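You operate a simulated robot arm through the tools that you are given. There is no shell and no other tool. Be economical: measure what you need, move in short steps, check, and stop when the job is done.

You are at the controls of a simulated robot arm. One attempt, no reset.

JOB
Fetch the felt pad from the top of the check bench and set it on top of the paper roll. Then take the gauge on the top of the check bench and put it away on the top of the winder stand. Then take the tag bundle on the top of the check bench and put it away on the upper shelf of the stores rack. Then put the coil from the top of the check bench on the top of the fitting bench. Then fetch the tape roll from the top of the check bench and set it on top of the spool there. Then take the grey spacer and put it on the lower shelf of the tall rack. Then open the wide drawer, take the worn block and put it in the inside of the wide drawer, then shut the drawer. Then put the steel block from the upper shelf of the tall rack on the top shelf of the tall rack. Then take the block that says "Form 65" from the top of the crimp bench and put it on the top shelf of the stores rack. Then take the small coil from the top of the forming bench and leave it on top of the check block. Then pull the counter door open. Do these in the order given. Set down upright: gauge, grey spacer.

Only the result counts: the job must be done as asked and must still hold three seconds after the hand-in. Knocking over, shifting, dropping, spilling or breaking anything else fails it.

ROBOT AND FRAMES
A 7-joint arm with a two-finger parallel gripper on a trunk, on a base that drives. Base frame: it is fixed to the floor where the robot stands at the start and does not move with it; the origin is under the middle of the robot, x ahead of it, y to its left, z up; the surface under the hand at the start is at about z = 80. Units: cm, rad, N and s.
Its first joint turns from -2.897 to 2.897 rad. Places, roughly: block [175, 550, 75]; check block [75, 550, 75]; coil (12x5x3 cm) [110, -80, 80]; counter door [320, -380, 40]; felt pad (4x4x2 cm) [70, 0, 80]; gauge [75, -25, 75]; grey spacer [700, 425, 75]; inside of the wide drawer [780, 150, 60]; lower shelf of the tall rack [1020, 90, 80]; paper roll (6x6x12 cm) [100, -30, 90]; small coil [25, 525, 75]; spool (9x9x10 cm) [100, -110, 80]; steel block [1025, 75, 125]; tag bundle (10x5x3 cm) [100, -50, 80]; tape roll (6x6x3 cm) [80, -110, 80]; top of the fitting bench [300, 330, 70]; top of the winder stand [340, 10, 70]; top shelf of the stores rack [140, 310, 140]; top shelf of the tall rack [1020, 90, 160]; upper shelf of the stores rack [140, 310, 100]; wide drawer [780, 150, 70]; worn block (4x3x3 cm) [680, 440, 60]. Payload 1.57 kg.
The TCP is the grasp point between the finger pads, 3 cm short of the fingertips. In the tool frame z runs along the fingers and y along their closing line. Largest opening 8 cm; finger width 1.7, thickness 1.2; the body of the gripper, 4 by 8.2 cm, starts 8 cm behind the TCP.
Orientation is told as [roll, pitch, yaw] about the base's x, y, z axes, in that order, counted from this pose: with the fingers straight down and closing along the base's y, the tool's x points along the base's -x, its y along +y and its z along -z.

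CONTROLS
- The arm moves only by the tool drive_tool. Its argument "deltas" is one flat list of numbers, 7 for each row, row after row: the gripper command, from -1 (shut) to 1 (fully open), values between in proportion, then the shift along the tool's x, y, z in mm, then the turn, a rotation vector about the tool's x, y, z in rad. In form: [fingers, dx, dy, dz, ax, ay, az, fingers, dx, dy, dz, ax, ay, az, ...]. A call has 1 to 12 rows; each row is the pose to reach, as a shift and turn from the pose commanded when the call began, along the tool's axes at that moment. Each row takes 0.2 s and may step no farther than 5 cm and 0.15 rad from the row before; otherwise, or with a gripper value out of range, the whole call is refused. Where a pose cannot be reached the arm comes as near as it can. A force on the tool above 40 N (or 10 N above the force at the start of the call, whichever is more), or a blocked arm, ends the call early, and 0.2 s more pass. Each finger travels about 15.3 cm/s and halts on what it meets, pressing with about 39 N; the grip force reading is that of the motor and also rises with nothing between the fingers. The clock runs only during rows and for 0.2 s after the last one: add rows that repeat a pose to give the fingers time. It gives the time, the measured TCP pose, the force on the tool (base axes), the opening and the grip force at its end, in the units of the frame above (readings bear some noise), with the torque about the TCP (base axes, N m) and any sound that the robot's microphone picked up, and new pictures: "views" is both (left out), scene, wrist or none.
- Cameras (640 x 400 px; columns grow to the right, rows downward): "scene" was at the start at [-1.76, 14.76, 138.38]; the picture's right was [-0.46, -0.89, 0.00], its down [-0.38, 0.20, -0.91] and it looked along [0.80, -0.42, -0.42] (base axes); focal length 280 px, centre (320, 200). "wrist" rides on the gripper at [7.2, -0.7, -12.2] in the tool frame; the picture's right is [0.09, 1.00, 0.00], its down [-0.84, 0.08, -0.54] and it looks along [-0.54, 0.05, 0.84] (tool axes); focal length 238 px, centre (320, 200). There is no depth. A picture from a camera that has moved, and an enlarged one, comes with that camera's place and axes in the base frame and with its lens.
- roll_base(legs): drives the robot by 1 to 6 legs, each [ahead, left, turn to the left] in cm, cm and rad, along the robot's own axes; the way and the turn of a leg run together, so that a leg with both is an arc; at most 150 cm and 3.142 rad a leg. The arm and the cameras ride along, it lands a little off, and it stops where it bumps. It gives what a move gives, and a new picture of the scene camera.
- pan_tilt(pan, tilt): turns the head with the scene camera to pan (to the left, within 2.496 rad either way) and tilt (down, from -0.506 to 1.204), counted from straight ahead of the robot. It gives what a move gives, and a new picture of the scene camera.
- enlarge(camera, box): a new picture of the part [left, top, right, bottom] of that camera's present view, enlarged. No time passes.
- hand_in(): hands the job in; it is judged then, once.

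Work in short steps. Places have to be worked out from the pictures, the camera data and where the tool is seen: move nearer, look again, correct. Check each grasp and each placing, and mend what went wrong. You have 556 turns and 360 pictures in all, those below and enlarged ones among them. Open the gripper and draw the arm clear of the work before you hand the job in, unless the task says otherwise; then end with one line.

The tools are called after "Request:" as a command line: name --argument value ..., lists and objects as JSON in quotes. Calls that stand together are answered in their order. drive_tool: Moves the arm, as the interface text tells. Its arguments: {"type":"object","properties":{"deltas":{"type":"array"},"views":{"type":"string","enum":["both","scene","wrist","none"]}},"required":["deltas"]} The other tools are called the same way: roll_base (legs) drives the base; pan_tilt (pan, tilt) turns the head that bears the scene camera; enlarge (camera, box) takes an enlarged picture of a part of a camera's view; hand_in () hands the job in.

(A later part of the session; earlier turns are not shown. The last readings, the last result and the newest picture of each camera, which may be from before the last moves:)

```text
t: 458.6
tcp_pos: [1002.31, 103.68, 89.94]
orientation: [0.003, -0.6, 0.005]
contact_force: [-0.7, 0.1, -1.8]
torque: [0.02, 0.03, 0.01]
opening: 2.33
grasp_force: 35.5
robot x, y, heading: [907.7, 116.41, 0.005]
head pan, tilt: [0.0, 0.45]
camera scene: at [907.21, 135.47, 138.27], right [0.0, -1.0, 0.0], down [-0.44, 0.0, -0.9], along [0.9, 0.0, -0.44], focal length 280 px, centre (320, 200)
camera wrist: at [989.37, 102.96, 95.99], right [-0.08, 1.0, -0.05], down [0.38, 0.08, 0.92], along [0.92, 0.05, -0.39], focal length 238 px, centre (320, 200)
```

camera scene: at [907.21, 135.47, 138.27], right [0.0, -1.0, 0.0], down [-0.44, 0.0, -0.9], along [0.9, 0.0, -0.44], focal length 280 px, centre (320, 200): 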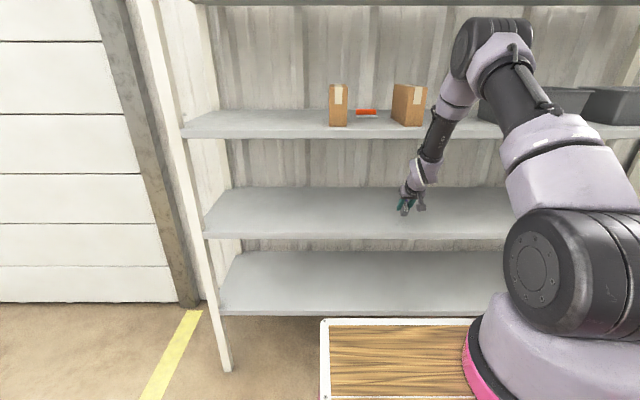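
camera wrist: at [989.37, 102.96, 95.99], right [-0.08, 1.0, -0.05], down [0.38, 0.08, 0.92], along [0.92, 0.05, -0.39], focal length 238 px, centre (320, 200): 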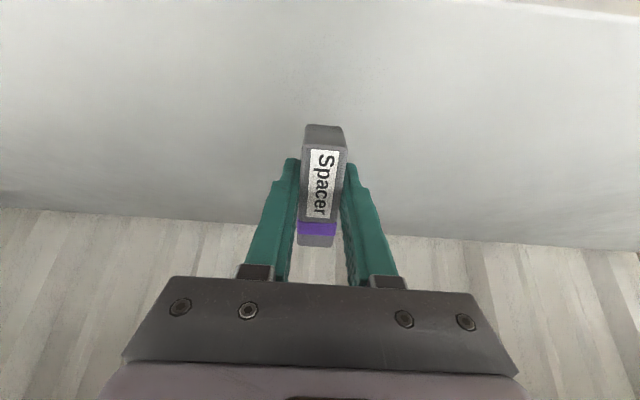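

Clear of the upper shelf. I lower in small steps until the near edge touches.

Request:
drive_tool --deltas '[-1, 5.6, 0, 8.2, 0, 0, 0, -1, 11.3, 0, 16.5, 0, 0, 0, -1, 13, 0, 19, 0, 0, 0, -1, 14.7, 0, 21.5, 0, 0, 0, -1, 16.4, 0, 24, 0, 0, 0, -1, 18, 0, 26.4, 0, 0, 0, -1, 19.8, 0, 28.9, 0, 0, 0]' --views "wrist"

```text
t: 460.2
tcp_pos: [1002.14, 104.16, 86.45]
orientation: [0.002, -0.602, 0.002]
contact_force: [0.4, 0.6, -0.6]
torque: [0.0, 0.0, 0.01]
opening: 2.35
grasp_force: 35.6
robot x, y, heading: [908.27, 116.75, 0.008]
head pan, tilt: [0.0, 0.45]
camera wrist: at [989.27, 103.36, 92.53], right [-0.08, 1.0, -0.05], down [0.38, 0.08, 0.92], along [0.92, 0.05, -0.39], focal length 238 px, centre (320, 200)
```

wrist: 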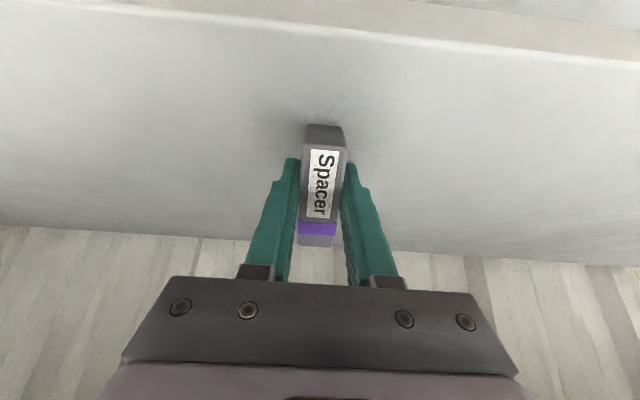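

Request:
drive_tool --deltas '[-1, 1.7, 0, 2.5, 0, 0, 0, -1, 3.4, 0, 5, 0, 0, 0, -1, 5.1, 0, 7.4, 0, 0, 0, -1, 6.8, 0, 9.9, 0, 0, 0]' --views "wrist"

```text
t: 461.2
tcp_pos: [1002.23, 104.2, 85.4]
orientation: [0.0, -0.605, 0.005]
contact_force: [6.3, 0.0, 24.5]
torque: [-0.02, 0.03, -0.01]
opening: 2.35
grasp_force: 35.1
robot x, y, heading: [907.95, 116.28, 0.003]
head pan, tilt: [0.0, 0.45]
camera wrist: at [989.25, 103.41, 91.45], right [-0.08, 1.0, -0.05], down [0.38, 0.08, 0.92], along [0.92, 0.05, -0.38], focal length 238 px, centre (320, 200)
```

wrist: 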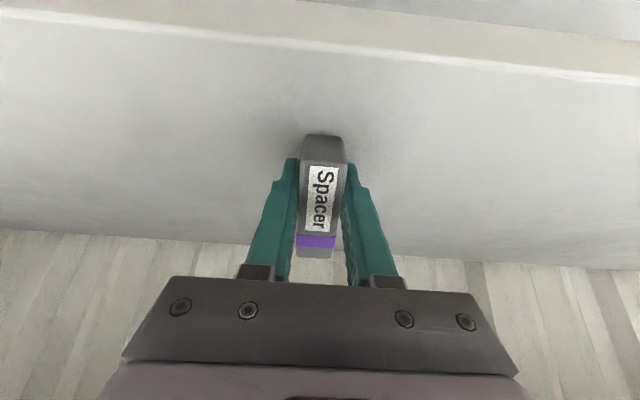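

Contact, and the block begins to turn in the grip. I press a few mm further to lay it flatter.

Request:
drive_tool --deltas '[-1, 1.7, 0, 2.5, 0, 0, 0, -1, 3.4, 0, 5, 0, 0, 0, -1, 5.1, 0, 7.4, 0, 0, 0]' --views "wrist"

```text
t: 461.9
tcp_pos: [1002.42, 104.2, 85.01]
orientation: [0.001, -0.606, 0.006]
contact_force: [2.3, 0.5, 9.2]
torque: [-0.04, 0.02, 0.01]
opening: 2.37
grasp_force: 35.7
robot x, y, heading: [907.84, 116.65, 0.002]
head pan, tilt: [0.0, 0.45]
stopped in row 3: the force on the tool passed its limit at 45 N (the readings are from after the stop); the commanded pose is now the measured one
camera wrist: at [989.37, 103.42, 90.92], right [-0.08, 1.0, -0.05], down [0.38, 0.08, 0.92], along [0.92, 0.05, -0.38], focal length 238 px, centre (320, 200)
```

wrist: 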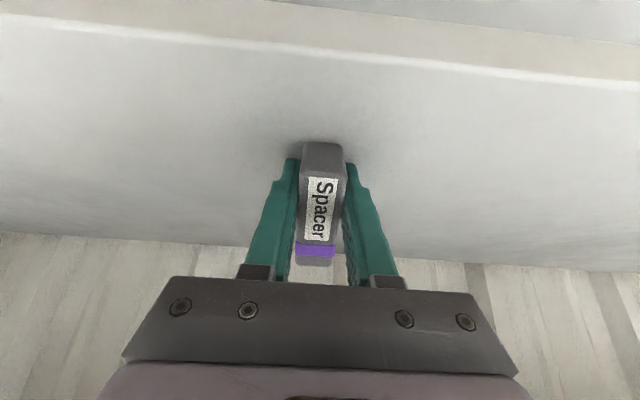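

Now I release gently.

Request:
drive_tool --deltas '[-0.38, 0, 0, 0, 0, 0, 0, -0.3, 0, 0, 0, 0, 0, 0, 0.1, 0, 0, 0, 0, 0, 0, 0.3, 0, 0, 0, 0, 0, 0]' --views "wrist"

```text
t: 462.9
tcp_pos: [1002.34, 104.42, 84.95]
orientation: [0.001, -0.606, 0.007]
contact_force: [-1.9, 16.1, 23.3]
torque: [0.01, -0.22, 0.14]
opening: 3.7
grasp_force: 0.1
robot x, y, heading: [908.04, 116.73, 0.007]
head pan, tilt: [0.0, 0.45]
camera wrist: at [989.28, 103.62, 90.93], right [-0.08, 1.0, -0.05], down [0.38, 0.08, 0.92], along [0.92, 0.06, -0.38], focal length 238 px, centre (320, 200)
```

wrist: 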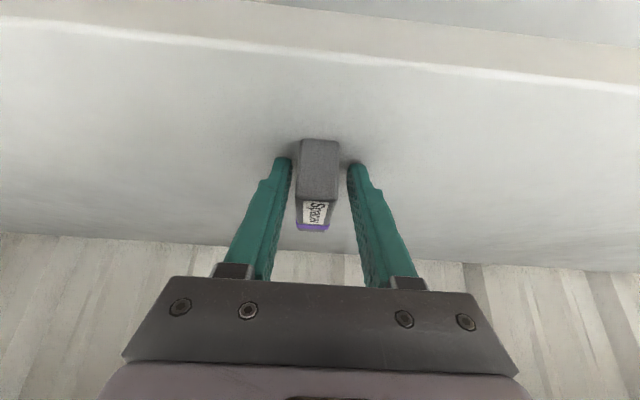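

The spacer settled flat, label up. I rise slightly, open more, and back out along the tool axis.

Request:
drive_tool --deltas '[0.3, 0, 0, -4, 0, 0, 0, 0.4, 0, 0, -10, 0, 0, 0, 0.4, 0, 0, -30, 0, 0, 0, 0.4, 0, 0, -60, 0, 0, 0, 0.4, 25, 0, -90, 0, 0, 0, 0.4, 50, 0, -120, 0, 0, 0, 0.4, 75, 0, -150, 0, 0, 0, 0.4, 100, 0, -175, 0, 0, 0]'

```text
t: 464.7
tcp_pos: [983.99, 104.34, 93.72]
orientation: [0.001, -0.6, 0.003]
contact_force: [0.9, -0.4, -0.6]
torque: [0.03, 0.0, 0.0]
opening: 5.6
grasp_force: 0.1
robot x, y, heading: [907.85, 116.52, 0.007]
head pan, tilt: [0.0, 0.45]
camera scene: at [907.25, 135.47, 138.27], right [0.0, -1.0, 0.0], down [-0.44, 0.0, -0.9], along [0.9, 0.0, -0.44], focal length 280 px, centre (320, 200)
camera wrist: at [971.02, 103.5, 99.78], right [-0.08, 1.0, -0.05], down [0.38, 0.08, 0.92], along [0.92, 0.05, -0.39], focal length 238 px, centre (320, 200)
```

scene: 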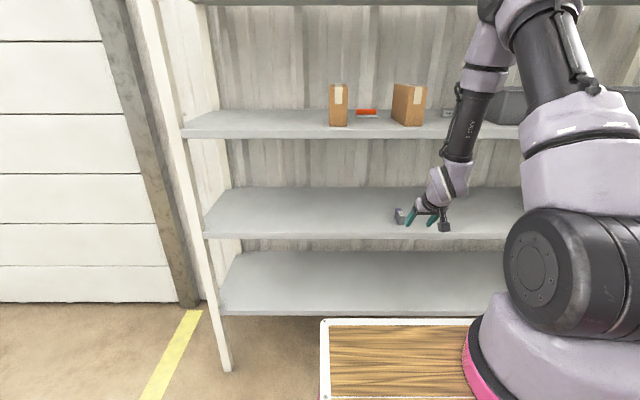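
wrist: 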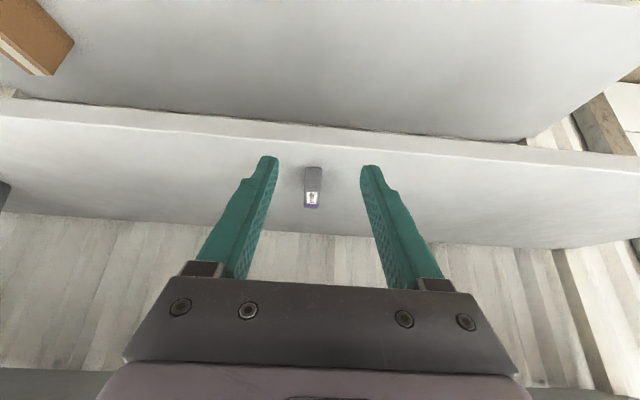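

Spacer is placed. I straighten the arm away from the rack before driving to the drawer bench's front.

Request:
drive_tool --deltas '[0.4, 20, 0, -25, 0, 0, 0, 0.4, 35, 0, -60, 0, 0.1, 0, 0.4, 30, 0, -100, 0, 0.22, 0, 0.4, 20, 0, -140, 0, 0.35, 0, 0.4, 10, 0, -185, 0, 0.48, 0, 0.4, 0, 0, -230, 0, 0.6, 0, 0.4, -17, 0, -270, 0, 0.6, 0]' --views "none"

Request:
roll_base --legs '[[0, 95, 0], [0, 95, 0], [-105, 0, 0], [-115, 0, 0]]'

Request:
pan_tilt --pan -0.6 --tilt 0.45

```text
t: 466.3
tcp_pos: [970.08, 103.99, 116.73]
orientation: [0.002, -0.002, 0.005]
contact_force: [0.3, -0.5, -0.6]
torque: [0.01, 0.06, 0.02]
opening: 5.58
grasp_force: 0.0
robot x, y, heading: [907.93, 116.63, 0.006]
head pan, tilt: [0.0, 0.45]
```

```text
t: 486.7
tcp_pos: [739.56, 289.57, 116.91]
orientation: [0.002, -0.003, 0.017]
contact_force: [0.6, -0.3, -0.2]
torque: [-0.01, 0.0, 0.02]
opening: 5.62
grasp_force: 0.1
robot x, y, heading: [677.4, 301.13, 0.016]
head pan, tilt: [0.0, 0.45]
camera scene: at [676.29, 320.21, 138.27], right [0.02, -1.0, 0.0], down [-0.44, -0.01, -0.9], along [0.9, 0.02, -0.44], focal length 280 px, centre (320, 200)
```

scene: 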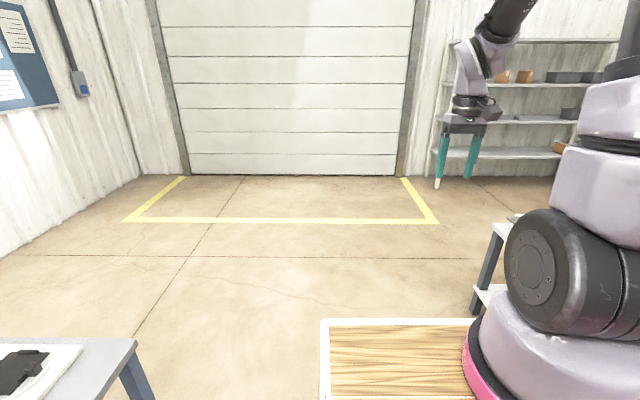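

```text
t: 487.7
tcp_pos: [739.48, 289.52, 116.9]
orientation: [0.001, -0.001, 0.017]
contact_force: [-1.1, 0.2, 0.7]
torque: [0.0, 0.03, -0.01]
opening: 5.62
grasp_force: 0.1
robot x, y, heading: [677.36, 301.24, 0.019]
head pan, tilt: [-0.6, 0.45]
camera scene: at [674.78, 314.99, 138.27], right [-0.55, -0.83, 0.0], down [-0.36, 0.24, -0.9], along [0.75, -0.5, -0.44], focal length 280 px, centre (320, 200)
```

scene: 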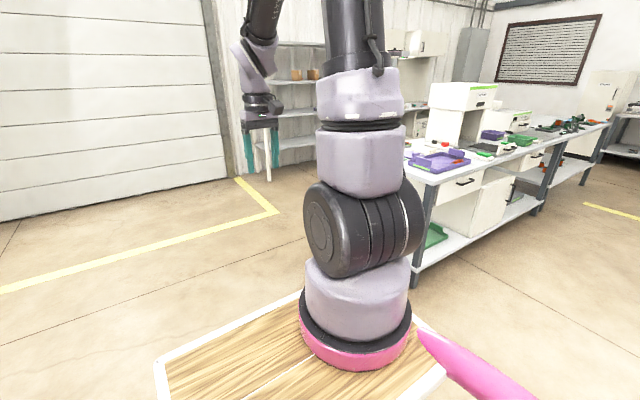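

Request:
roll_base --legs '[[-15, 0, -0.018], [0, -70, 0], [0, -65, 0]]'

Request:
pan_tilt --pan 0.0 --tilt 0.45

```text
t: 495.8
tcp_pos: [723.86, 153.53, 116.82]
orientation: [0.001, 0.0, 0.007]
contact_force: [0.2, 0.1, -0.4]
torque: [0.03, -0.02, 0.0]
opening: 5.6
grasp_force: 0.1
robot x, y, heading: [661.75, 165.68, 0.003]
head pan, tilt: [-0.6, 0.45]
camera scene: at [659.39, 179.55, 138.27], right [-0.56, -0.83, 0.0], down [-0.36, 0.24, -0.9], along [0.75, -0.5, -0.44], focal length 280 px, centre (320, 200)
```

scene: 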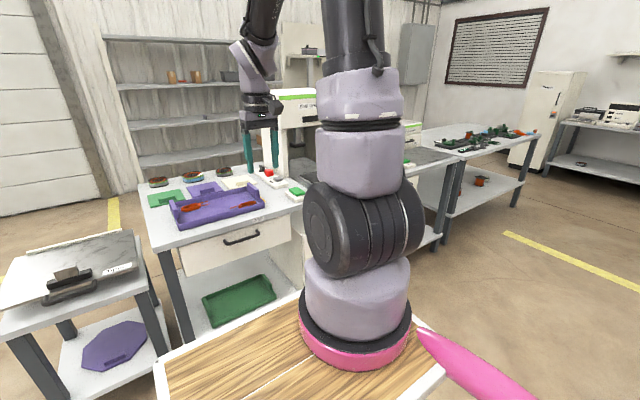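

```text
t: 496.8
tcp_pos: [723.91, 153.47, 116.83]
orientation: [0.002, -0.002, 0.008]
contact_force: [-0.2, -0.2, -0.5]
torque: [0.0, -0.01, 0.0]
opening: 5.61
grasp_force: 0.1
robot x, y, heading: [662.04, 166.04, 0.007]
head pan, tilt: [0.0, 0.45]
camera scene: at [660.96, 184.75, 138.27], right [0.01, -1.0, 0.0], down [-0.44, 0.0, -0.9], along [0.9, 0.01, -0.44], focal length 280 px, centre (320, 200)
```

scene: 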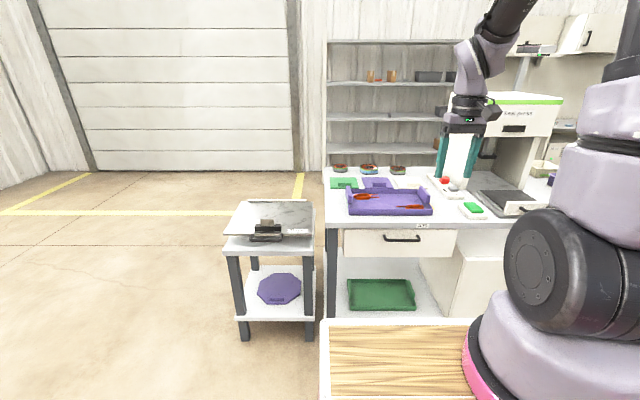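

Request:
enlarge --camera "scene" --box '[330, 215, 480, 275]'

Request:
drive_tool --deltas '[0.4, 0, 0, 0, 0, 0, 0]' --views "wrist"

```text
4.27 times, centred on (405, 245) of scene
camera zoom: at [660.96, 184.75, 138.27], right [0.01, -1.0, 0.0], down [-0.44, 0.0, -0.9], along [0.9, 0.01, -0.44], focal length 1196 px, centre (-43, 8)
```

zoom: 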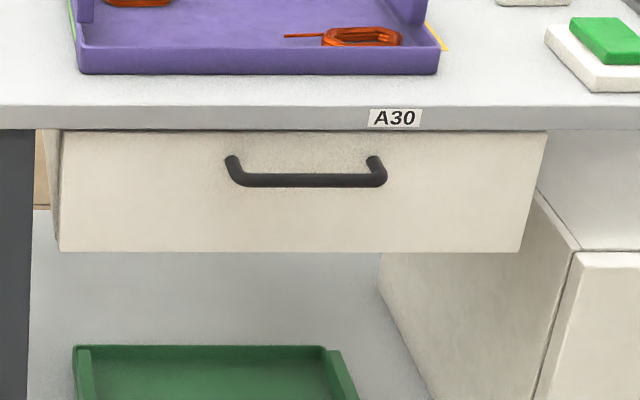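

```text
t: 497.2
tcp_pos: [723.88, 153.5, 116.73]
orientation: [0.001, -0.003, 0.007]
contact_force: [0.2, -0.5, -0.5]
torque: [-0.01, 0.01, -0.02]
opening: 5.61
grasp_force: 0.1
robot x, y, heading: [661.7, 165.43, 0.004]
head pan, tilt: [0.0, 0.45]
camera wrist: at [716.56, 152.66, 129.02], right [-0.1, 1.0, 0.0], down [0.83, 0.08, 0.54], along [0.54, 0.05, -0.84], focal length 238 px, centre (320, 200)
```

wrist: 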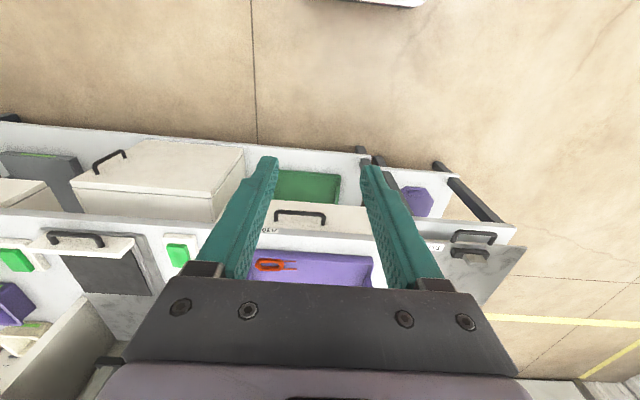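

The wide drawer ("A30") has a D-handle with bar at about x 756.7, z 73, y 151. I plan to hook it from above with closed fingers. I move closer to measure.

Request:
roll_base --legs '[[8, 0, 0]]'

Request:
drive_tool --deltas '[-1, -30, -6, 30, 0, 0, 0, -1, -60, -12, 60, 0, 0, 0, -1, -90, -18, 90, 0, 0, 0, -1, -120, -24, 120, 0, 0, 0, -1, -150, -30, 150, 0, 0, 0, -1, -180, -30, 180, 0, 0, 0, -1, -200, -30, 220, 0, 0, 0]' --views "wrist"

```text
t: 498.2
tcp_pos: [732.14, 153.39, 116.78]
orientation: [0.001, -0.002, 0.007]
contact_force: [-0.3, -0.3, -0.2]
torque: [-0.01, 0.0, 0.0]
opening: 5.58
grasp_force: 0.1
robot x, y, heading: [670.15, 165.92, 0.006]
head pan, tilt: [0.0, 0.45]
camera scene: at [669.26, 184.81, 138.27], right [0.01, -1.0, 0.0], down [-0.44, 0.0, -0.9], along [0.9, 0.01, -0.44], focal length 280 px, centre (320, 200)
```

scene: 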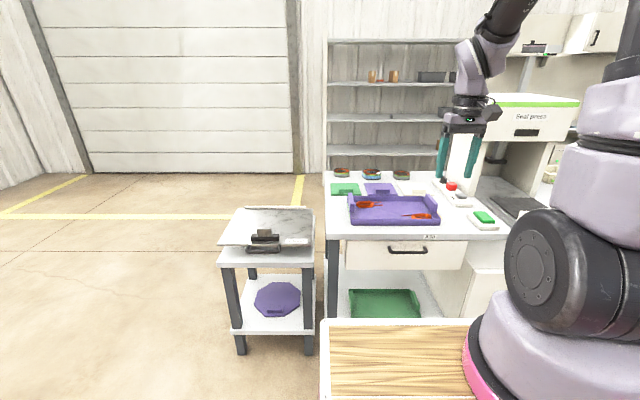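

```text
t: 499.9
tcp_pos: [752.31, 150.82, 94.93]
orientation: [0.002, -0.003, 0.007]
contact_force: [-0.2, 0.0, 0.5]
torque: [0.0, -0.03, 0.01]
opening: 0.0
grasp_force: 21.6
robot x, y, heading: [669.92, 165.74, 0.006]
head pan, tilt: [0.0, 0.45]
camera wrist: at [745.0, 150.09, 107.14], right [-0.1, 1.0, 0.0], down [0.83, 0.08, 0.55], along [0.54, 0.05, -0.84], focal length 238 px, centre (320, 200)
```

wrist: 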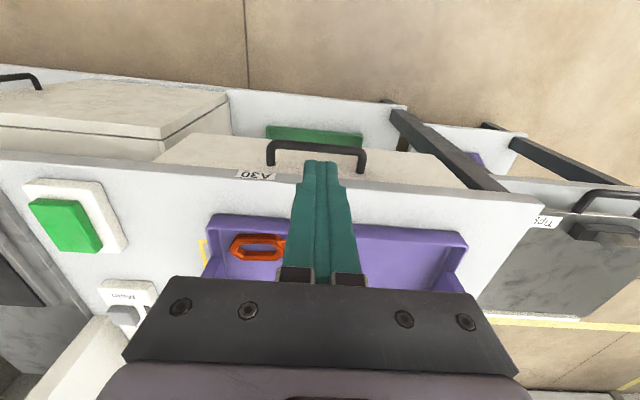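

The bench edge nearly overhangs the handle gap, so hooking from above is too tight. I'll pinch the bar from the front with a forward-tilted hand: first back off and turn the hand 90°.

Request:
drive_tool --deltas '[-0.6, 20, 0, -5, 0, 0, -0.145, -0.5, 50, 0, -10, 0, 0, -0.29, -0.4, 80, 0, -15, 0, 0, -0.435, -0.3, 110, 0, -20, 0, 0, -0.58, -0.3, 130, 0, -20, 0, 0, -0.725, -0.3, 130, 0, -20, 0, 0, -0.87, -0.3, 130, 0, -20, 0, 0, -1.015, -0.3, 130, 0, -20, 0, 0, -1.16, -0.3, 130, 0, -20, 0, 0, -1.305, -0.3, 130, 0, -20, 0, 0, -1.45, -0.3, 130, 0, -20, 0, 0, -1.564]' --views "none"

```text
t: 502.2
tcp_pos: [739.15, 150.47, 96.78]
orientation: [-0.002, -0.002, 1.575]
contact_force: [-0.2, 0.2, 0.2]
torque: [-0.01, 0.02, 0.0]
opening: 2.8
grasp_force: 0.1
robot x, y, heading: [670.51, 165.58, 0.002]
head pan, tilt: [0.0, 0.45]
```

Request:
drive_tool --deltas '[-0.2, 0, 0, 0, 0.14, 0, 0, -0.2, 0, 0, 0, 0.28, 0, 0, -0.2, 0, 0, 0, 0.42, 0, 0, -0.2, 0, 0, 0, 0.56, 0, 0, -0.2, 0, 0, 0, 0.7, 0, 0, -0.2, 0, 0, 0, 0.84, 0, 0, -0.2, 0, 0, 0, 0.98, 0, 0, -0.2, 0, 0, 0, 1.1, 0, 0]'

```text
t: 504.1
tcp_pos: [740.64, 150.24, 96.28]
orientation: [-1.102, -0.001, 1.569]
contact_force: [-0.2, 0.0, -0.8]
torque: [0.0, 0.0, -0.02]
opening: 3.18
grasp_force: 0.1
out of reach, approached as far as the arm can: row 7, 8
robot x, y, heading: [669.98, 165.87, 0.007]
head pan, tilt: [0.0, 0.45]
camera scene: at [669.22, 184.83, 138.26], right [0.01, -1.0, 0.0], down [-0.44, 0.0, -0.9], along [0.9, 0.01, -0.44], focal length 280 px, centre (320, 200)
camera wrist: at [729.89, 143.08, 102.32], right [-0.45, -0.09, -0.89], down [-0.52, 0.84, 0.18], along [0.73, 0.54, -0.42], focal length 238 px, centre (320, 200)
```

scene: 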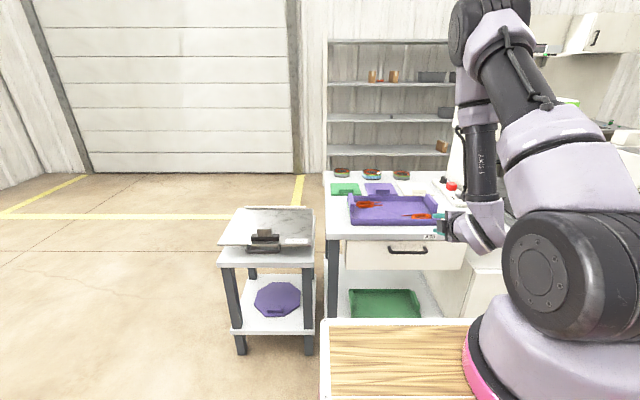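
wrist: 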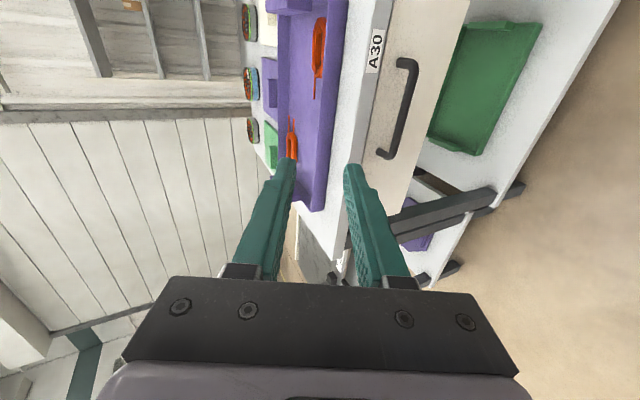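

I back the base 10 cm to give the arm room, then approach the handle bar from the front.

Request:
roll_base --legs '[[-10, 0, 0]]'

```text
t: 505.2
tcp_pos: [730.92, 150.05, 96.26]
orientation: [-1.103, -0.001, 1.569]
contact_force: [0.5, 0.2, -0.4]
torque: [-0.02, 0.01, 0.01]
opening: 3.19
grasp_force: 0.1
robot x, y, heading: [660.66, 165.59, 0.006]
head pan, tilt: [0.0, 0.45]
camera scene: at [659.6, 184.76, 138.27], right [0.01, -1.0, 0.0], down [-0.44, 0.0, -0.9], along [0.9, 0.0, -0.44], focal length 280 px, centre (320, 200)
```

scene: 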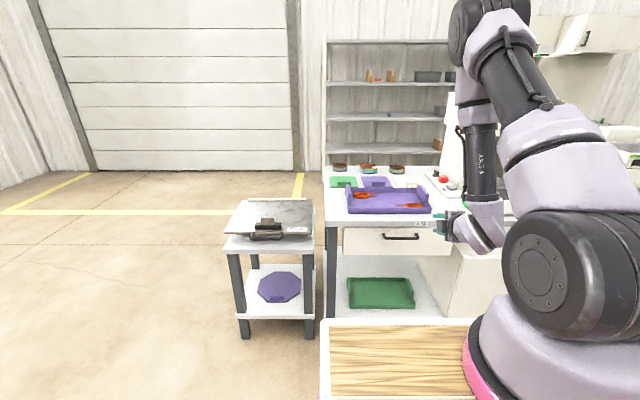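

Request:
drive_tool --deltas '[-0.2, 0, 14, 39, 0, 0, 0, -0.2, 0, 28, 78, 0, 0, 0, -0.2, 0, 42, 117, 0, 0, 0, -0.2, 0, 57, 157, 0, 0, 0, -0.2, 0, 71, 196, 0, 0, 0, -0.2, 0, 85, 235, 0, 0, 0]'

```text
t: 506.6
tcp_pos: [748.12, 150.32, 77.91]
orientation: [-1.104, 0.0, 1.569]
contact_force: [-0.1, -0.9, 0.7]
torque: [-0.02, 0.03, -0.02]
opening: 3.21
grasp_force: 0.0
robot x, y, heading: [660.29, 165.81, 0.002]
head pan, tilt: [0.0, 0.45]
camera scene: at [659.58, 184.75, 138.27], right [0.0, -1.0, 0.0], down [-0.44, 0.0, -0.9], along [0.9, 0.0, -0.44], focal length 280 px, centre (320, 200)
camera wrist: at [737.34, 143.11, 84.05], right [-0.45, -0.09, -0.89], down [-0.52, 0.84, 0.18], along [0.73, 0.54, -0.42], focal length 238 px, centre (320, 200)
```

scene: 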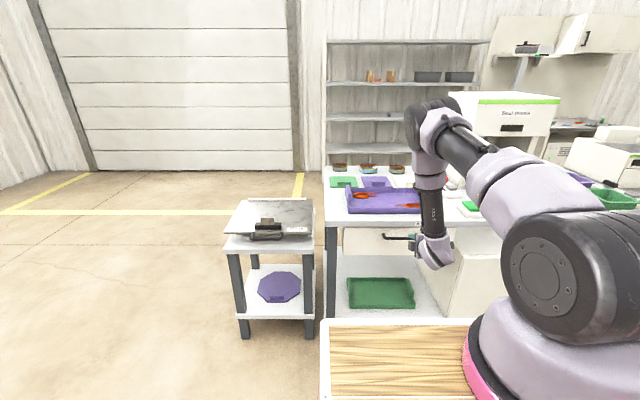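
wrist: 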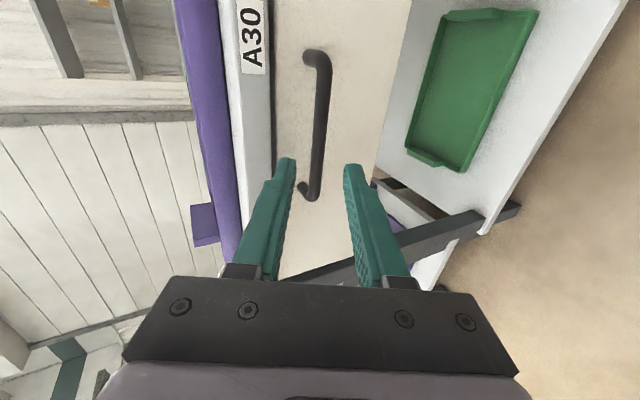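

The bar is lined up between the fingertips. I advance along the tool axis and close on it.

Request:
drive_tool --deltas '[-0.2, 0, -3.5, 30, 0, 0, 0, -0.2, 0, -3.5, 55, 0, 0, 0, -0.2, 0, -3.5, 75, 0, 0, 0, -0.2, 0, -3.5, 84, 0, 0, 0]' --views "wrist"

```text
t: 507.6
tcp_pos: [755.59, 150.15, 74.4]
orientation: [-1.105, -0.002, 1.569]
contact_force: [0.8, -0.9, -0.2]
torque: [0.01, -0.01, 0.01]
opening: 3.19
grasp_force: 0.0
robot x, y, heading: [660.38, 165.53, 0.007]
head pan, tilt: [0.0, 0.45]
camera wrist: at [744.89, 142.94, 80.61], right [-0.45, -0.09, -0.89], down [-0.52, 0.84, 0.18], along [0.73, 0.54, -0.42], focal length 238 px, centre (320, 200)
```

wrist: 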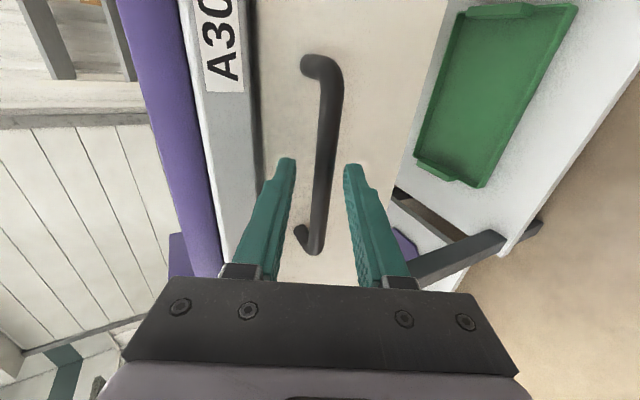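

Request:
drive_tool --deltas '[-0.6, 0, 0, 0, 0, 0, 0, -1, 0, 0, 0, 0, 0, 0, -1, 0, 0, 0, 0, 0, 0]' --views "wrist"

```text
t: 508.4
tcp_pos: [755.43, 150.14, 74.38]
orientation: [-1.098, -0.002, 1.571]
contact_force: [-6.4, 0.1, -15.6]
torque: [-0.37, 0.47, 0.05]
opening: 1.41
grasp_force: 30.4
robot x, y, heading: [660.63, 165.85, 0.009]
head pan, tilt: [0.0, 0.45]
camera wrist: at [744.79, 142.94, 80.47], right [-0.45, -0.09, -0.89], down [-0.52, 0.84, 0.18], along [0.73, 0.54, -0.43], focal length 238 px, centre (320, 200)
```

wrist: 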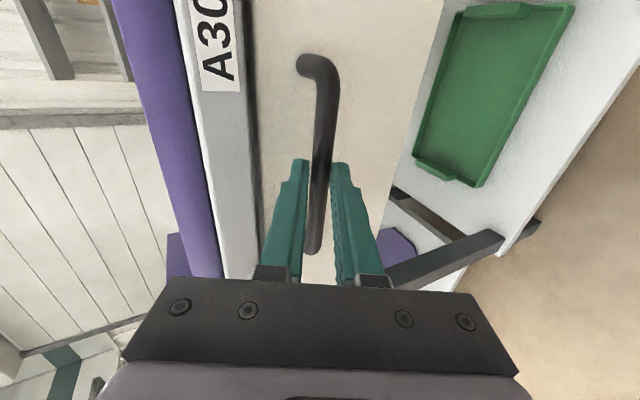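

Bar gripped. I pull the drawer by backing the base.

Request:
roll_base --legs '[[-8, 0, 0]]'

```text
t: 509.4
tcp_pos: [747.66, 150.23, 74.24]
orientation: [-1.098, -0.001, 1.567]
contact_force: [1.1, -2.6, -31.6]
torque: [-0.42, 0.77, -0.12]
opening: 1.4
grasp_force: 30.3
robot x, y, heading: [652.69, 165.58, 0.007]
head pan, tilt: [0.0, 0.45]
camera scene: at [651.9, 184.69, 138.27], right [0.01, -1.0, 0.0], down [-0.44, 0.0, -0.9], along [0.9, 0.0, -0.44], focal length 280 px, centre (320, 200)
```

scene: 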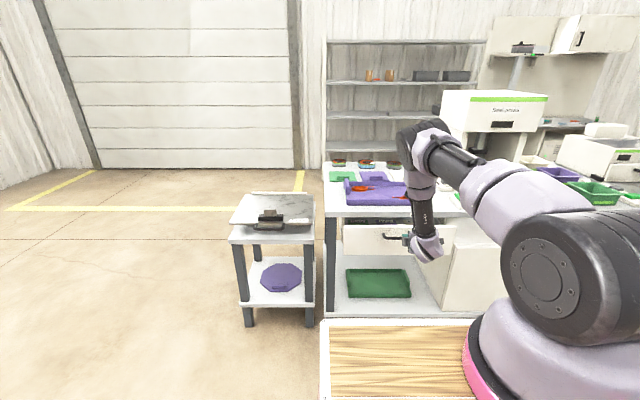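

Drawer is moving. I relieve the vertical load 2 mm, then pull further.

Request:
drive_tool --deltas '[-1, 0, 2, 1, 0, 0, 0, -1, 0, 2, 1, 0, 0, 0]' --views "none"

Request:
roll_base --legs '[[-9, 0, 0]]'

Request:
roll_base --legs '[[-8, 0, 0]]'

```text
t: 510.0
tcp_pos: [747.83, 150.21, 74.35]
orientation: [-1.104, -0.001, 1.569]
contact_force: [0.5, 1.8, 8.8]
torque: [-0.45, -0.23, -0.19]
opening: 1.39
grasp_force: 29.8
robot x, y, heading: [653.06, 165.8, 0.01]
head pan, tilt: [0.0, 0.45]
```

```text
t: 511.1
tcp_pos: [738.48, 150.17, 74.28]
orientation: [-1.104, -0.002, 1.569]
contact_force: [1.9, 0.6, 18.3]
torque: [-0.25, -0.48, 0.14]
opening: 1.38
grasp_force: 30.5
robot x, y, heading: [643.67, 165.92, 0.005]
head pan, tilt: [0.0, 0.45]
camera scene: at [642.44, 184.68, 138.26], right [0.01, -1.0, 0.0], down [-0.43, 0.0, -0.9], along [0.9, 0.01, -0.43], focal length 280 px, centre (320, 200)
```

scene: 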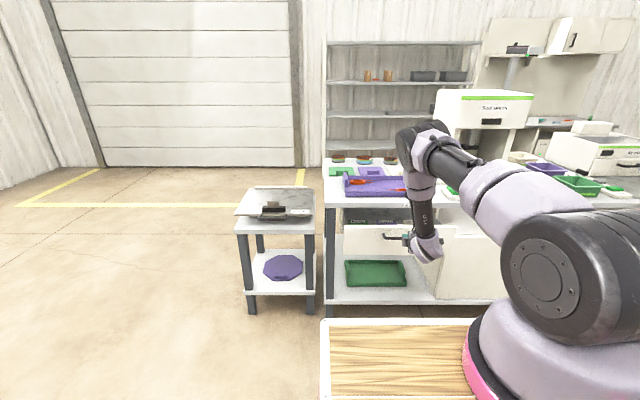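

```text
t: 512.2
tcp_pos: [730.67, 150.09, 74.31]
orientation: [-1.103, 0.0, 1.568]
contact_force: [1.2, -4.1, 7.2]
torque: [-0.37, -0.19, -0.05]
opening: 1.38
grasp_force: 29.9
robot x, y, heading: [635.55, 165.85, 0.007]
head pan, tilt: [0.0, 0.45]
camera scene: at [634.55, 184.61, 138.27], right [0.01, -1.0, 0.0], down [-0.44, 0.0, -0.9], along [0.9, 0.01, -0.44], focal length 280 px, centre (320, 200)
```

scene: 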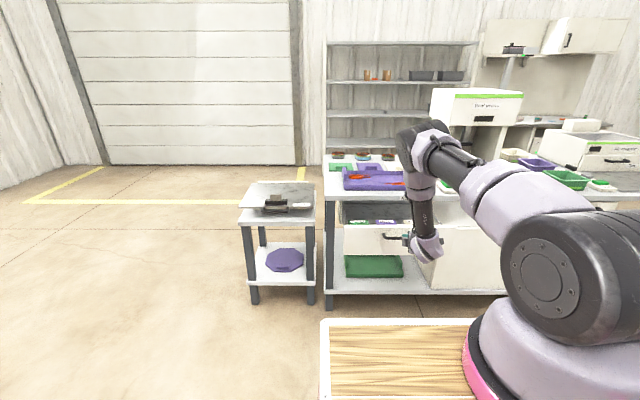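

Drawer is ~25 cm open. I release the handle, back out and look into the drawer.

Request:
drive_tool --deltas '[-0.6, 0, 0, 0, 0, 0, 0, -0.2, 0, 0, 0, 0, 0, 0, -0.2, 0, 0, -30, 0, 0, 0, -0.2, 0, 0, -65, 0, 0, 0, -0.2, 0, -35, -85, 0, 0, 0, -0.2, 0, -75, -105, 0, 0, 0, -0.2, 0, -115, -125, 0, 0, 0, -0.2, 0, -150, -100, 0, 0, 0, -0.2, 0, -190, -80, 0, 0, 0, -0.2, 0, -230, -60, 0, 0, 0]'

```text
t: 514.4
tcp_pos: [735.63, 150.23, 97.22]
orientation: [-1.104, -0.002, 1.568]
contact_force: [-0.3, 0.2, 0.2]
torque: [0.01, -0.01, -0.03]
opening: 3.22
grasp_force: 0.0
robot x, y, heading: [635.48, 165.46, 0.005]
head pan, tilt: [0.0, 0.45]
camera scene: at [634.58, 184.61, 138.27], right [0.01, -1.0, 0.0], down [-0.44, 0.0, -0.9], along [0.9, 0.01, -0.44], focal length 280 px, centre (320, 200)
camera wrist: at [724.95, 143.05, 103.33], right [-0.45, -0.09, -0.89], down [-0.52, 0.84, 0.18], along [0.73, 0.54, -0.42], focal length 238 px, centre (320, 200)
```

scene: 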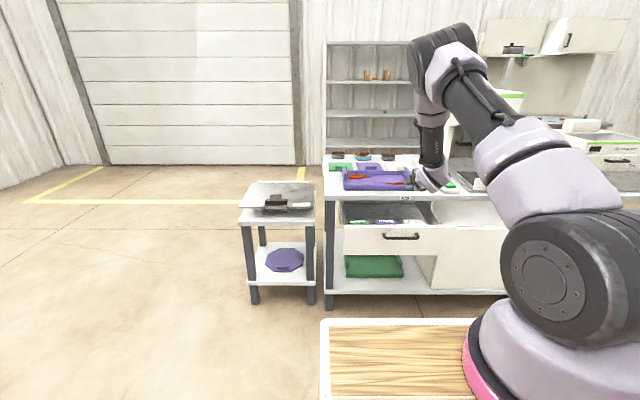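
wrist: 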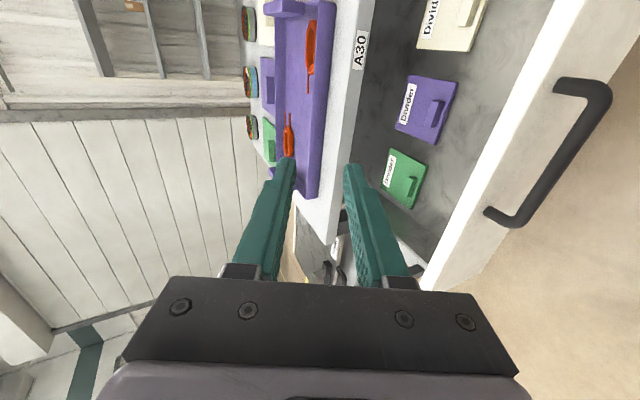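

Drawer open, with divider plates inside. I straighten the hand while retreating.

Request:
drive_tool --deltas '[0, 0, -3, -36, -0.14, 0, 0, 0, 0, -5, -72, -0.28, 0, 0, 0, 0, -8, -108, -0.42, 0, 0, 0, 0, -10, -144, -0.56, 0, 0, 0, 0, -13, -180, -0.7, 0, 0, 0, 0, -15, -216, -0.84, 0, 0, 0, 0, -18, -252, -0.98, 0, 0, 0, 0, -20, -280, -1.1, 0, 0]' --views "none"

```text
t: 516.2
tcp_pos: [711.36, 149.95, 112.35]
orientation: [-0.001, -0.001, 1.569]
contact_force: [-0.3, 0.6, -0.3]
torque: [-0.01, 0.04, -0.03]
opening: 4.02
grasp_force: 0.0
robot x, y, heading: [635.18, 165.7, 0.006]
head pan, tilt: [0.0, 0.45]
```

Request:
drive_tool --deltas '[0, 0, 0, 0, 0, 0, 0.145, 0, 0, 0, 0, 0, 0, 0.29, 0, 0, 0, 0, 0, 0, 0.435, 0, 0, 0, 0, 0, 0, 0.58, 0, 0, 0, 0, 0, 0, 0.725, 0, 0, 0, 0, 0, 0, 0.87, 0, 0, 0, 0, 0, 0, 1.015, 0, 0, 0, 0, 0, 0, 1.16, 0, 0, 0, 0, 0, 0, 1.305, 0, 0, 0, 0, 0, 0, 1.45, 0, 0, 0, 0, 0, 0, 1.568]' --views "none"

```text
t: 518.6
tcp_pos: [711.64, 149.97, 112.05]
orientation: [0.002, -0.003, 0.0]
contact_force: [-0.2, 0.5, 0.1]
torque: [0.01, -0.01, -0.01]
opening: 4.02
grasp_force: 0.1
robot x, y, heading: [635.31, 165.59, 0.007]
head pan, tilt: [0.0, 0.45]
```

Request:
roll_base --legs '[[0, 70, 0], [0, 70, 0], [97, 0, 0], [97, 0, 0], [0, 118, 0], [0, 0, 3.135]]'

Request:
pan_tilt --pan 0.0 --tilt 0.6

```text
t: 548.2
tcp_pos: [744.51, 433.94, 111.87]
orientation: [0.001, -0.003, -3.027]
contact_force: [0.3, -0.1, -0.4]
torque: [0.0, 0.0, -0.02]
opening: 4.0
grasp_force: 0.0
robot x, y, heading: [822.07, 426.81, -3.017]
head pan, tilt: [0.0, 0.45]
camera scene: at [824.85, 408.26, 138.27], right [-0.12, 0.99, 0.0], down [0.43, 0.05, -0.9], along [-0.89, -0.11, -0.44], focal length 280 px, centre (320, 200)
```

scene: 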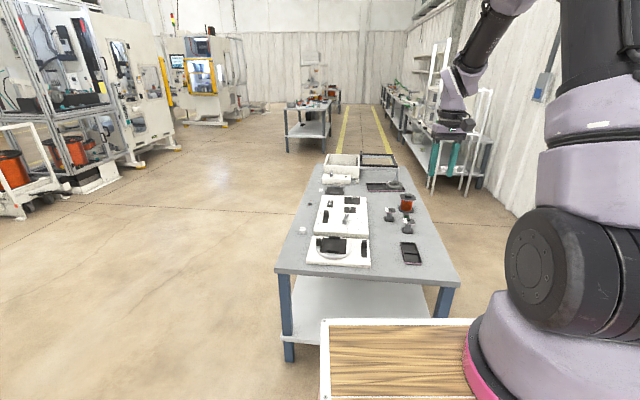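

```text
t: 548.9
tcp_pos: [744.21, 433.92, 111.73]
orientation: [0.002, -0.002, -3.029]
contact_force: [-0.8, 1.0, -0.8]
torque: [0.03, -0.01, 0.02]
opening: 4.0
grasp_force: 0.1
robot x, y, heading: [821.93, 426.84, -3.024]
head pan, tilt: [0.0, 0.6]
camera scene: at [825.2, 408.31, 136.92], right [-0.12, 0.99, 0.0], down [0.56, 0.07, -0.83], along [-0.82, -0.1, -0.56], focal length 280 px, centre (320, 200)
```

scene: 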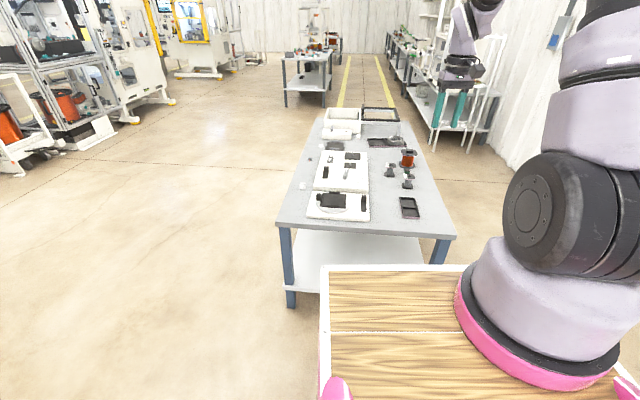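

Request:
roll_base --legs '[[0, 0, -0.12], [44, 0, 0]]'

Request:
drive_tool --deltas '[0.6, -15, 0, 30, 0, 0, 0, 1, -30, 0, 60, 0, 0, 0, 1, -45, 0, 90, 0, 0, 0, 1, -60, 0, 120, 0, 0, 0, 1, -75, 0, 150, 0, 0, 0]' --views "wrist"

```text
t: 552.1
tcp_pos: [703.16, 442.16, 111.86]
orientation: [0.003, -0.004, -3.136]
contact_force: [0.0, 0.2, -0.2]
torque: [-0.01, -0.01, -0.01]
opening: 3.96
grasp_force: 0.0
robot x, y, heading: [779.11, 427.05, -3.127]
head pan, tilt: [0.0, 0.6]
camera scene: at [780.82, 407.86, 136.91], right [-0.01, 1.0, 0.0], down [0.56, 0.01, -0.83], along [-0.82, -0.01, -0.56], focal length 280 px, centre (320, 200)
```

scene: 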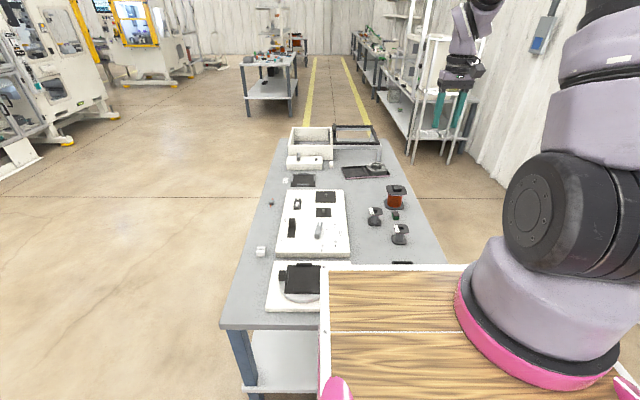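

```text
t: 553.3
tcp_pos: [695.84, 442.12, 96.94]
orientation: [0.001, -0.003, -3.135]
contact_force: [0.1, -0.4, 0.7]
torque: [0.01, 0.02, -0.02]
opening: 8.0
grasp_force: 0.1
robot x, y, heading: [779.74, 426.81, -3.136]
head pan, tilt: [0.0, 0.6]
camera wrist: at [702.91, 442.82, 109.17], right [0.1, -1.0, 0.0], down [-0.83, -0.08, 0.55], along [-0.54, -0.05, -0.84], focal length 238 px, centre (320, 200)
```

wrist: 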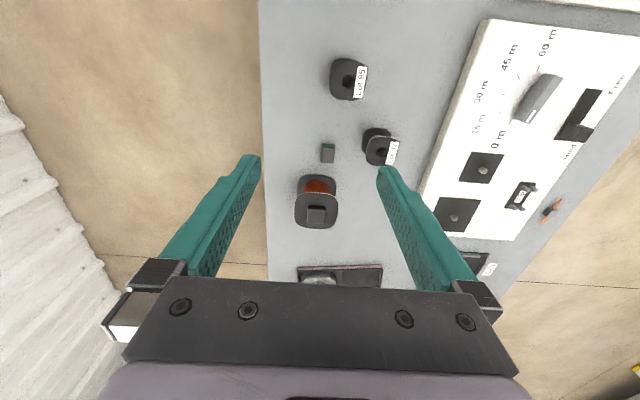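

Request:
enlarge --camera "wrist" --box '[270, 110, 410, 240]'

```text
3.08 times, centred on (340, 175) of wrist
camera zoom: at [702.91, 442.82, 109.17], right [0.1, -1.0, 0.0], down [-0.83, -0.08, 0.55], along [-0.54, -0.05, -0.84], focal length 733 px, centre (258, 277)
```

zoom: 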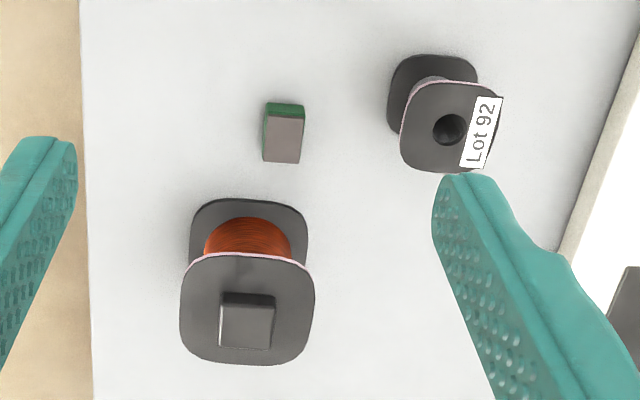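

Worn block top at ~[685.2, 439.5]. I move above and descend partway.

Request:
drive_tool --deltas '[0.7, -26, 7, 20, 0, 0, 0, 0.5, -53, 13, 40, 0, 0, 0, 0.5, -80, 20, 70, 0, 0, 0, 0.5, -106, 26, 105, 0, 0, 0, 0.5, -106, 26, 145, 0, 0, 0, 0.5, -106, 26, 185, 0, 0, 0]' --views "wrist"

```text
t: 554.7
tcp_pos: [685.47, 439.41, 78.26]
orientation: [0.001, -0.003, -3.136]
contact_force: [-0.8, -0.2, -0.1]
torque: [-0.02, 0.0, -0.02]
opening: 5.99
grasp_force: 0.0
robot x, y, heading: [779.88, 426.76, -3.13]
head pan, tilt: [0.0, 0.6]
camera wrist: at [692.59, 440.04, 90.56], right [0.1, -1.0, 0.0], down [-0.83, -0.08, 0.55], along [-0.54, -0.05, -0.84], focal length 238 px, centre (320, 200)
```

wrist: 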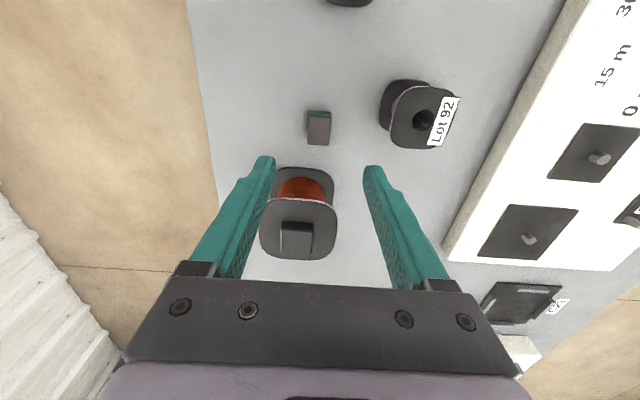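

Request:
drive_tool --deltas '[0.4, -3, 0, 40, 0, 0, 0, 0.4, -3, 0, 80, 0, 0, 0, 0.4, -3, 0, 110, 0, 0, 0, 0.4, -3, 0, 124, 0, 0, 0, 0.4, -3, 0, 128, 0, 0, 0]' --views "wrist"

```text
t: 555.9
tcp_pos: [684.76, 439.35, 65.65]
orientation: [0.002, -0.005, -3.136]
contact_force: [0.1, 0.6, -0.4]
torque: [0.03, -0.05, 0.03]
opening: 5.58
grasp_force: 0.0
robot x, y, heading: [779.55, 427.06, -3.129]
head pan, tilt: [0.0, 0.6]
camera wrist: at [691.88, 440.03, 77.77], right [0.1, -1.0, 0.0], down [-0.83, -0.08, 0.54], along [-0.54, -0.05, -0.84], focal length 238 px, centre (320, 200)
```

wrist: 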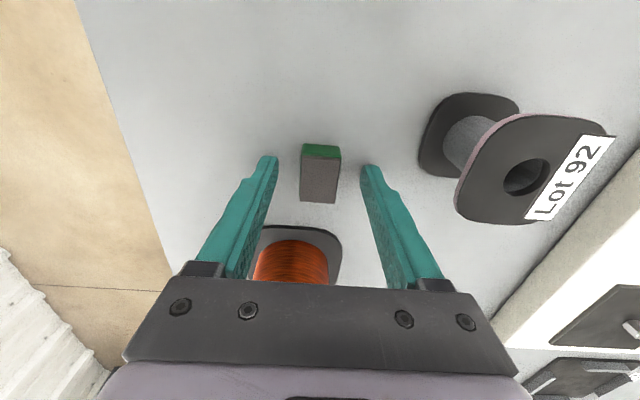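

Request:
drive_tool --deltas '[0.4, 0, 0, 4, 0, 0, 0, 0, 0, 0, 4, 0, 0, 0, -1, 0, 0, 4, 0, 0, 0, -1, 0, 0, 4, 0, 0, 0, -1, 0, 0, 0, 0, 0, 0, -1, 0, 0, -8, 0, 0, 0, -1, 0, 0, -20, 0, 0, 0, -1, 0, 0, -45, 0, 0, 0, -1, 0, 0, -80, 0, 0, 0]' --views "wrist"

```text
t: 557.9
tcp_pos: [684.72, 439.4, 73.62]
orientation: [0.003, -0.002, -3.136]
contact_force: [-0.2, 0.2, -0.9]
torque: [0.01, 0.01, -0.03]
opening: 2.51
grasp_force: 36.6
robot x, y, heading: [779.4, 426.57, -3.132]
head pan, tilt: [0.0, 0.6]
camera wrist: at [691.8, 440.06, 85.83], right [0.1, -1.0, 0.0], down [-0.84, -0.08, 0.54], along [-0.54, -0.05, -0.84], focal length 238 px, centre (320, 200)
```

wrist: 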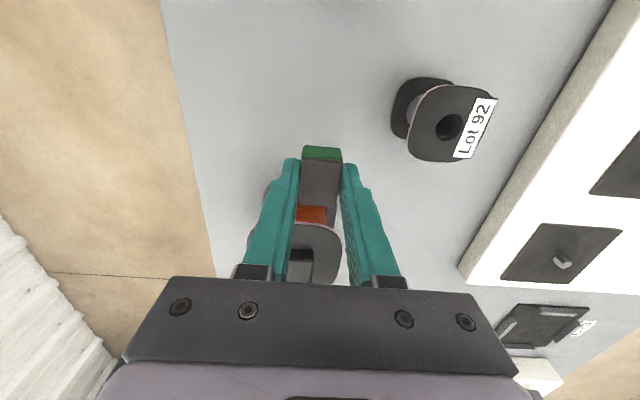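

Worn block held. I lift it and drive back to the drawer.

Request:
drive_tool --deltas '[-1, 0, 0, -40, 0, 0, 0, -1, 0, 0, -80, 0, 0, 0, -1, 0, 0, -125, 0, 0, 0, -1, 0, 0, -170, 0, 0, 0, -1, 20, 0, -215, 0, 0, 0, -1, 40, 0, -255, 0, 0, 0, -1, 60, 0, -295, 0, 0, 0, -1, 80, 0, -335, 0, 0, 0, -1, 110, 0, -370, 0, 0, 0]' --views "none"

Request:
roll_base --legs '[[-45, 0, 0], [0, 0, -3.135], [0, -118, 0], [-95, 0, 0], [-95, 0, 0]]'

```text
t: 559.9
tcp_pos: [696.03, 439.22, 110.65]
orientation: [0.002, -0.002, -3.135]
contact_force: [0.2, 0.3, -0.4]
torque: [0.02, -0.06, 0.0]
opening: 2.52
grasp_force: 37.0
robot x, y, heading: [779.02, 426.72, -3.131]
head pan, tilt: [0.0, 0.6]
```

```text
t: 584.9
tcp_pos: [708.22, 298.71, 110.71]
orientation: [0.003, -0.004, -0.019]
contact_force: [0.8, 0.5, -0.8]
torque: [0.01, -0.03, 0.0]
opening: 2.51
grasp_force: 36.3
robot x, y, heading: [625.09, 313.43, -0.016]
head pan, tilt: [0.0, 0.6]
camera scene: at [624.36, 332.2, 136.91], right [-0.01, -1.0, 0.0], down [-0.56, 0.01, -0.83], along [0.82, -0.01, -0.56], focal length 280 px, centre (320, 200)
```

scene: 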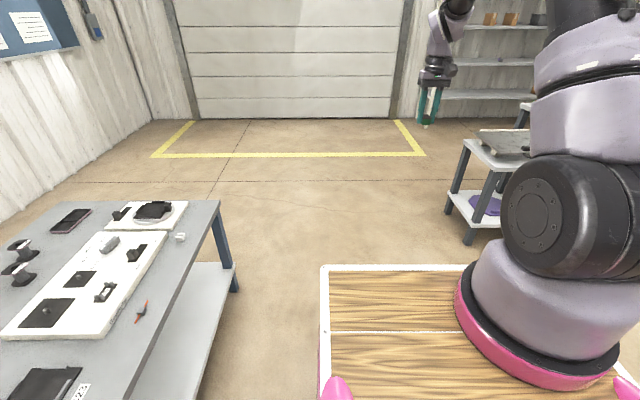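

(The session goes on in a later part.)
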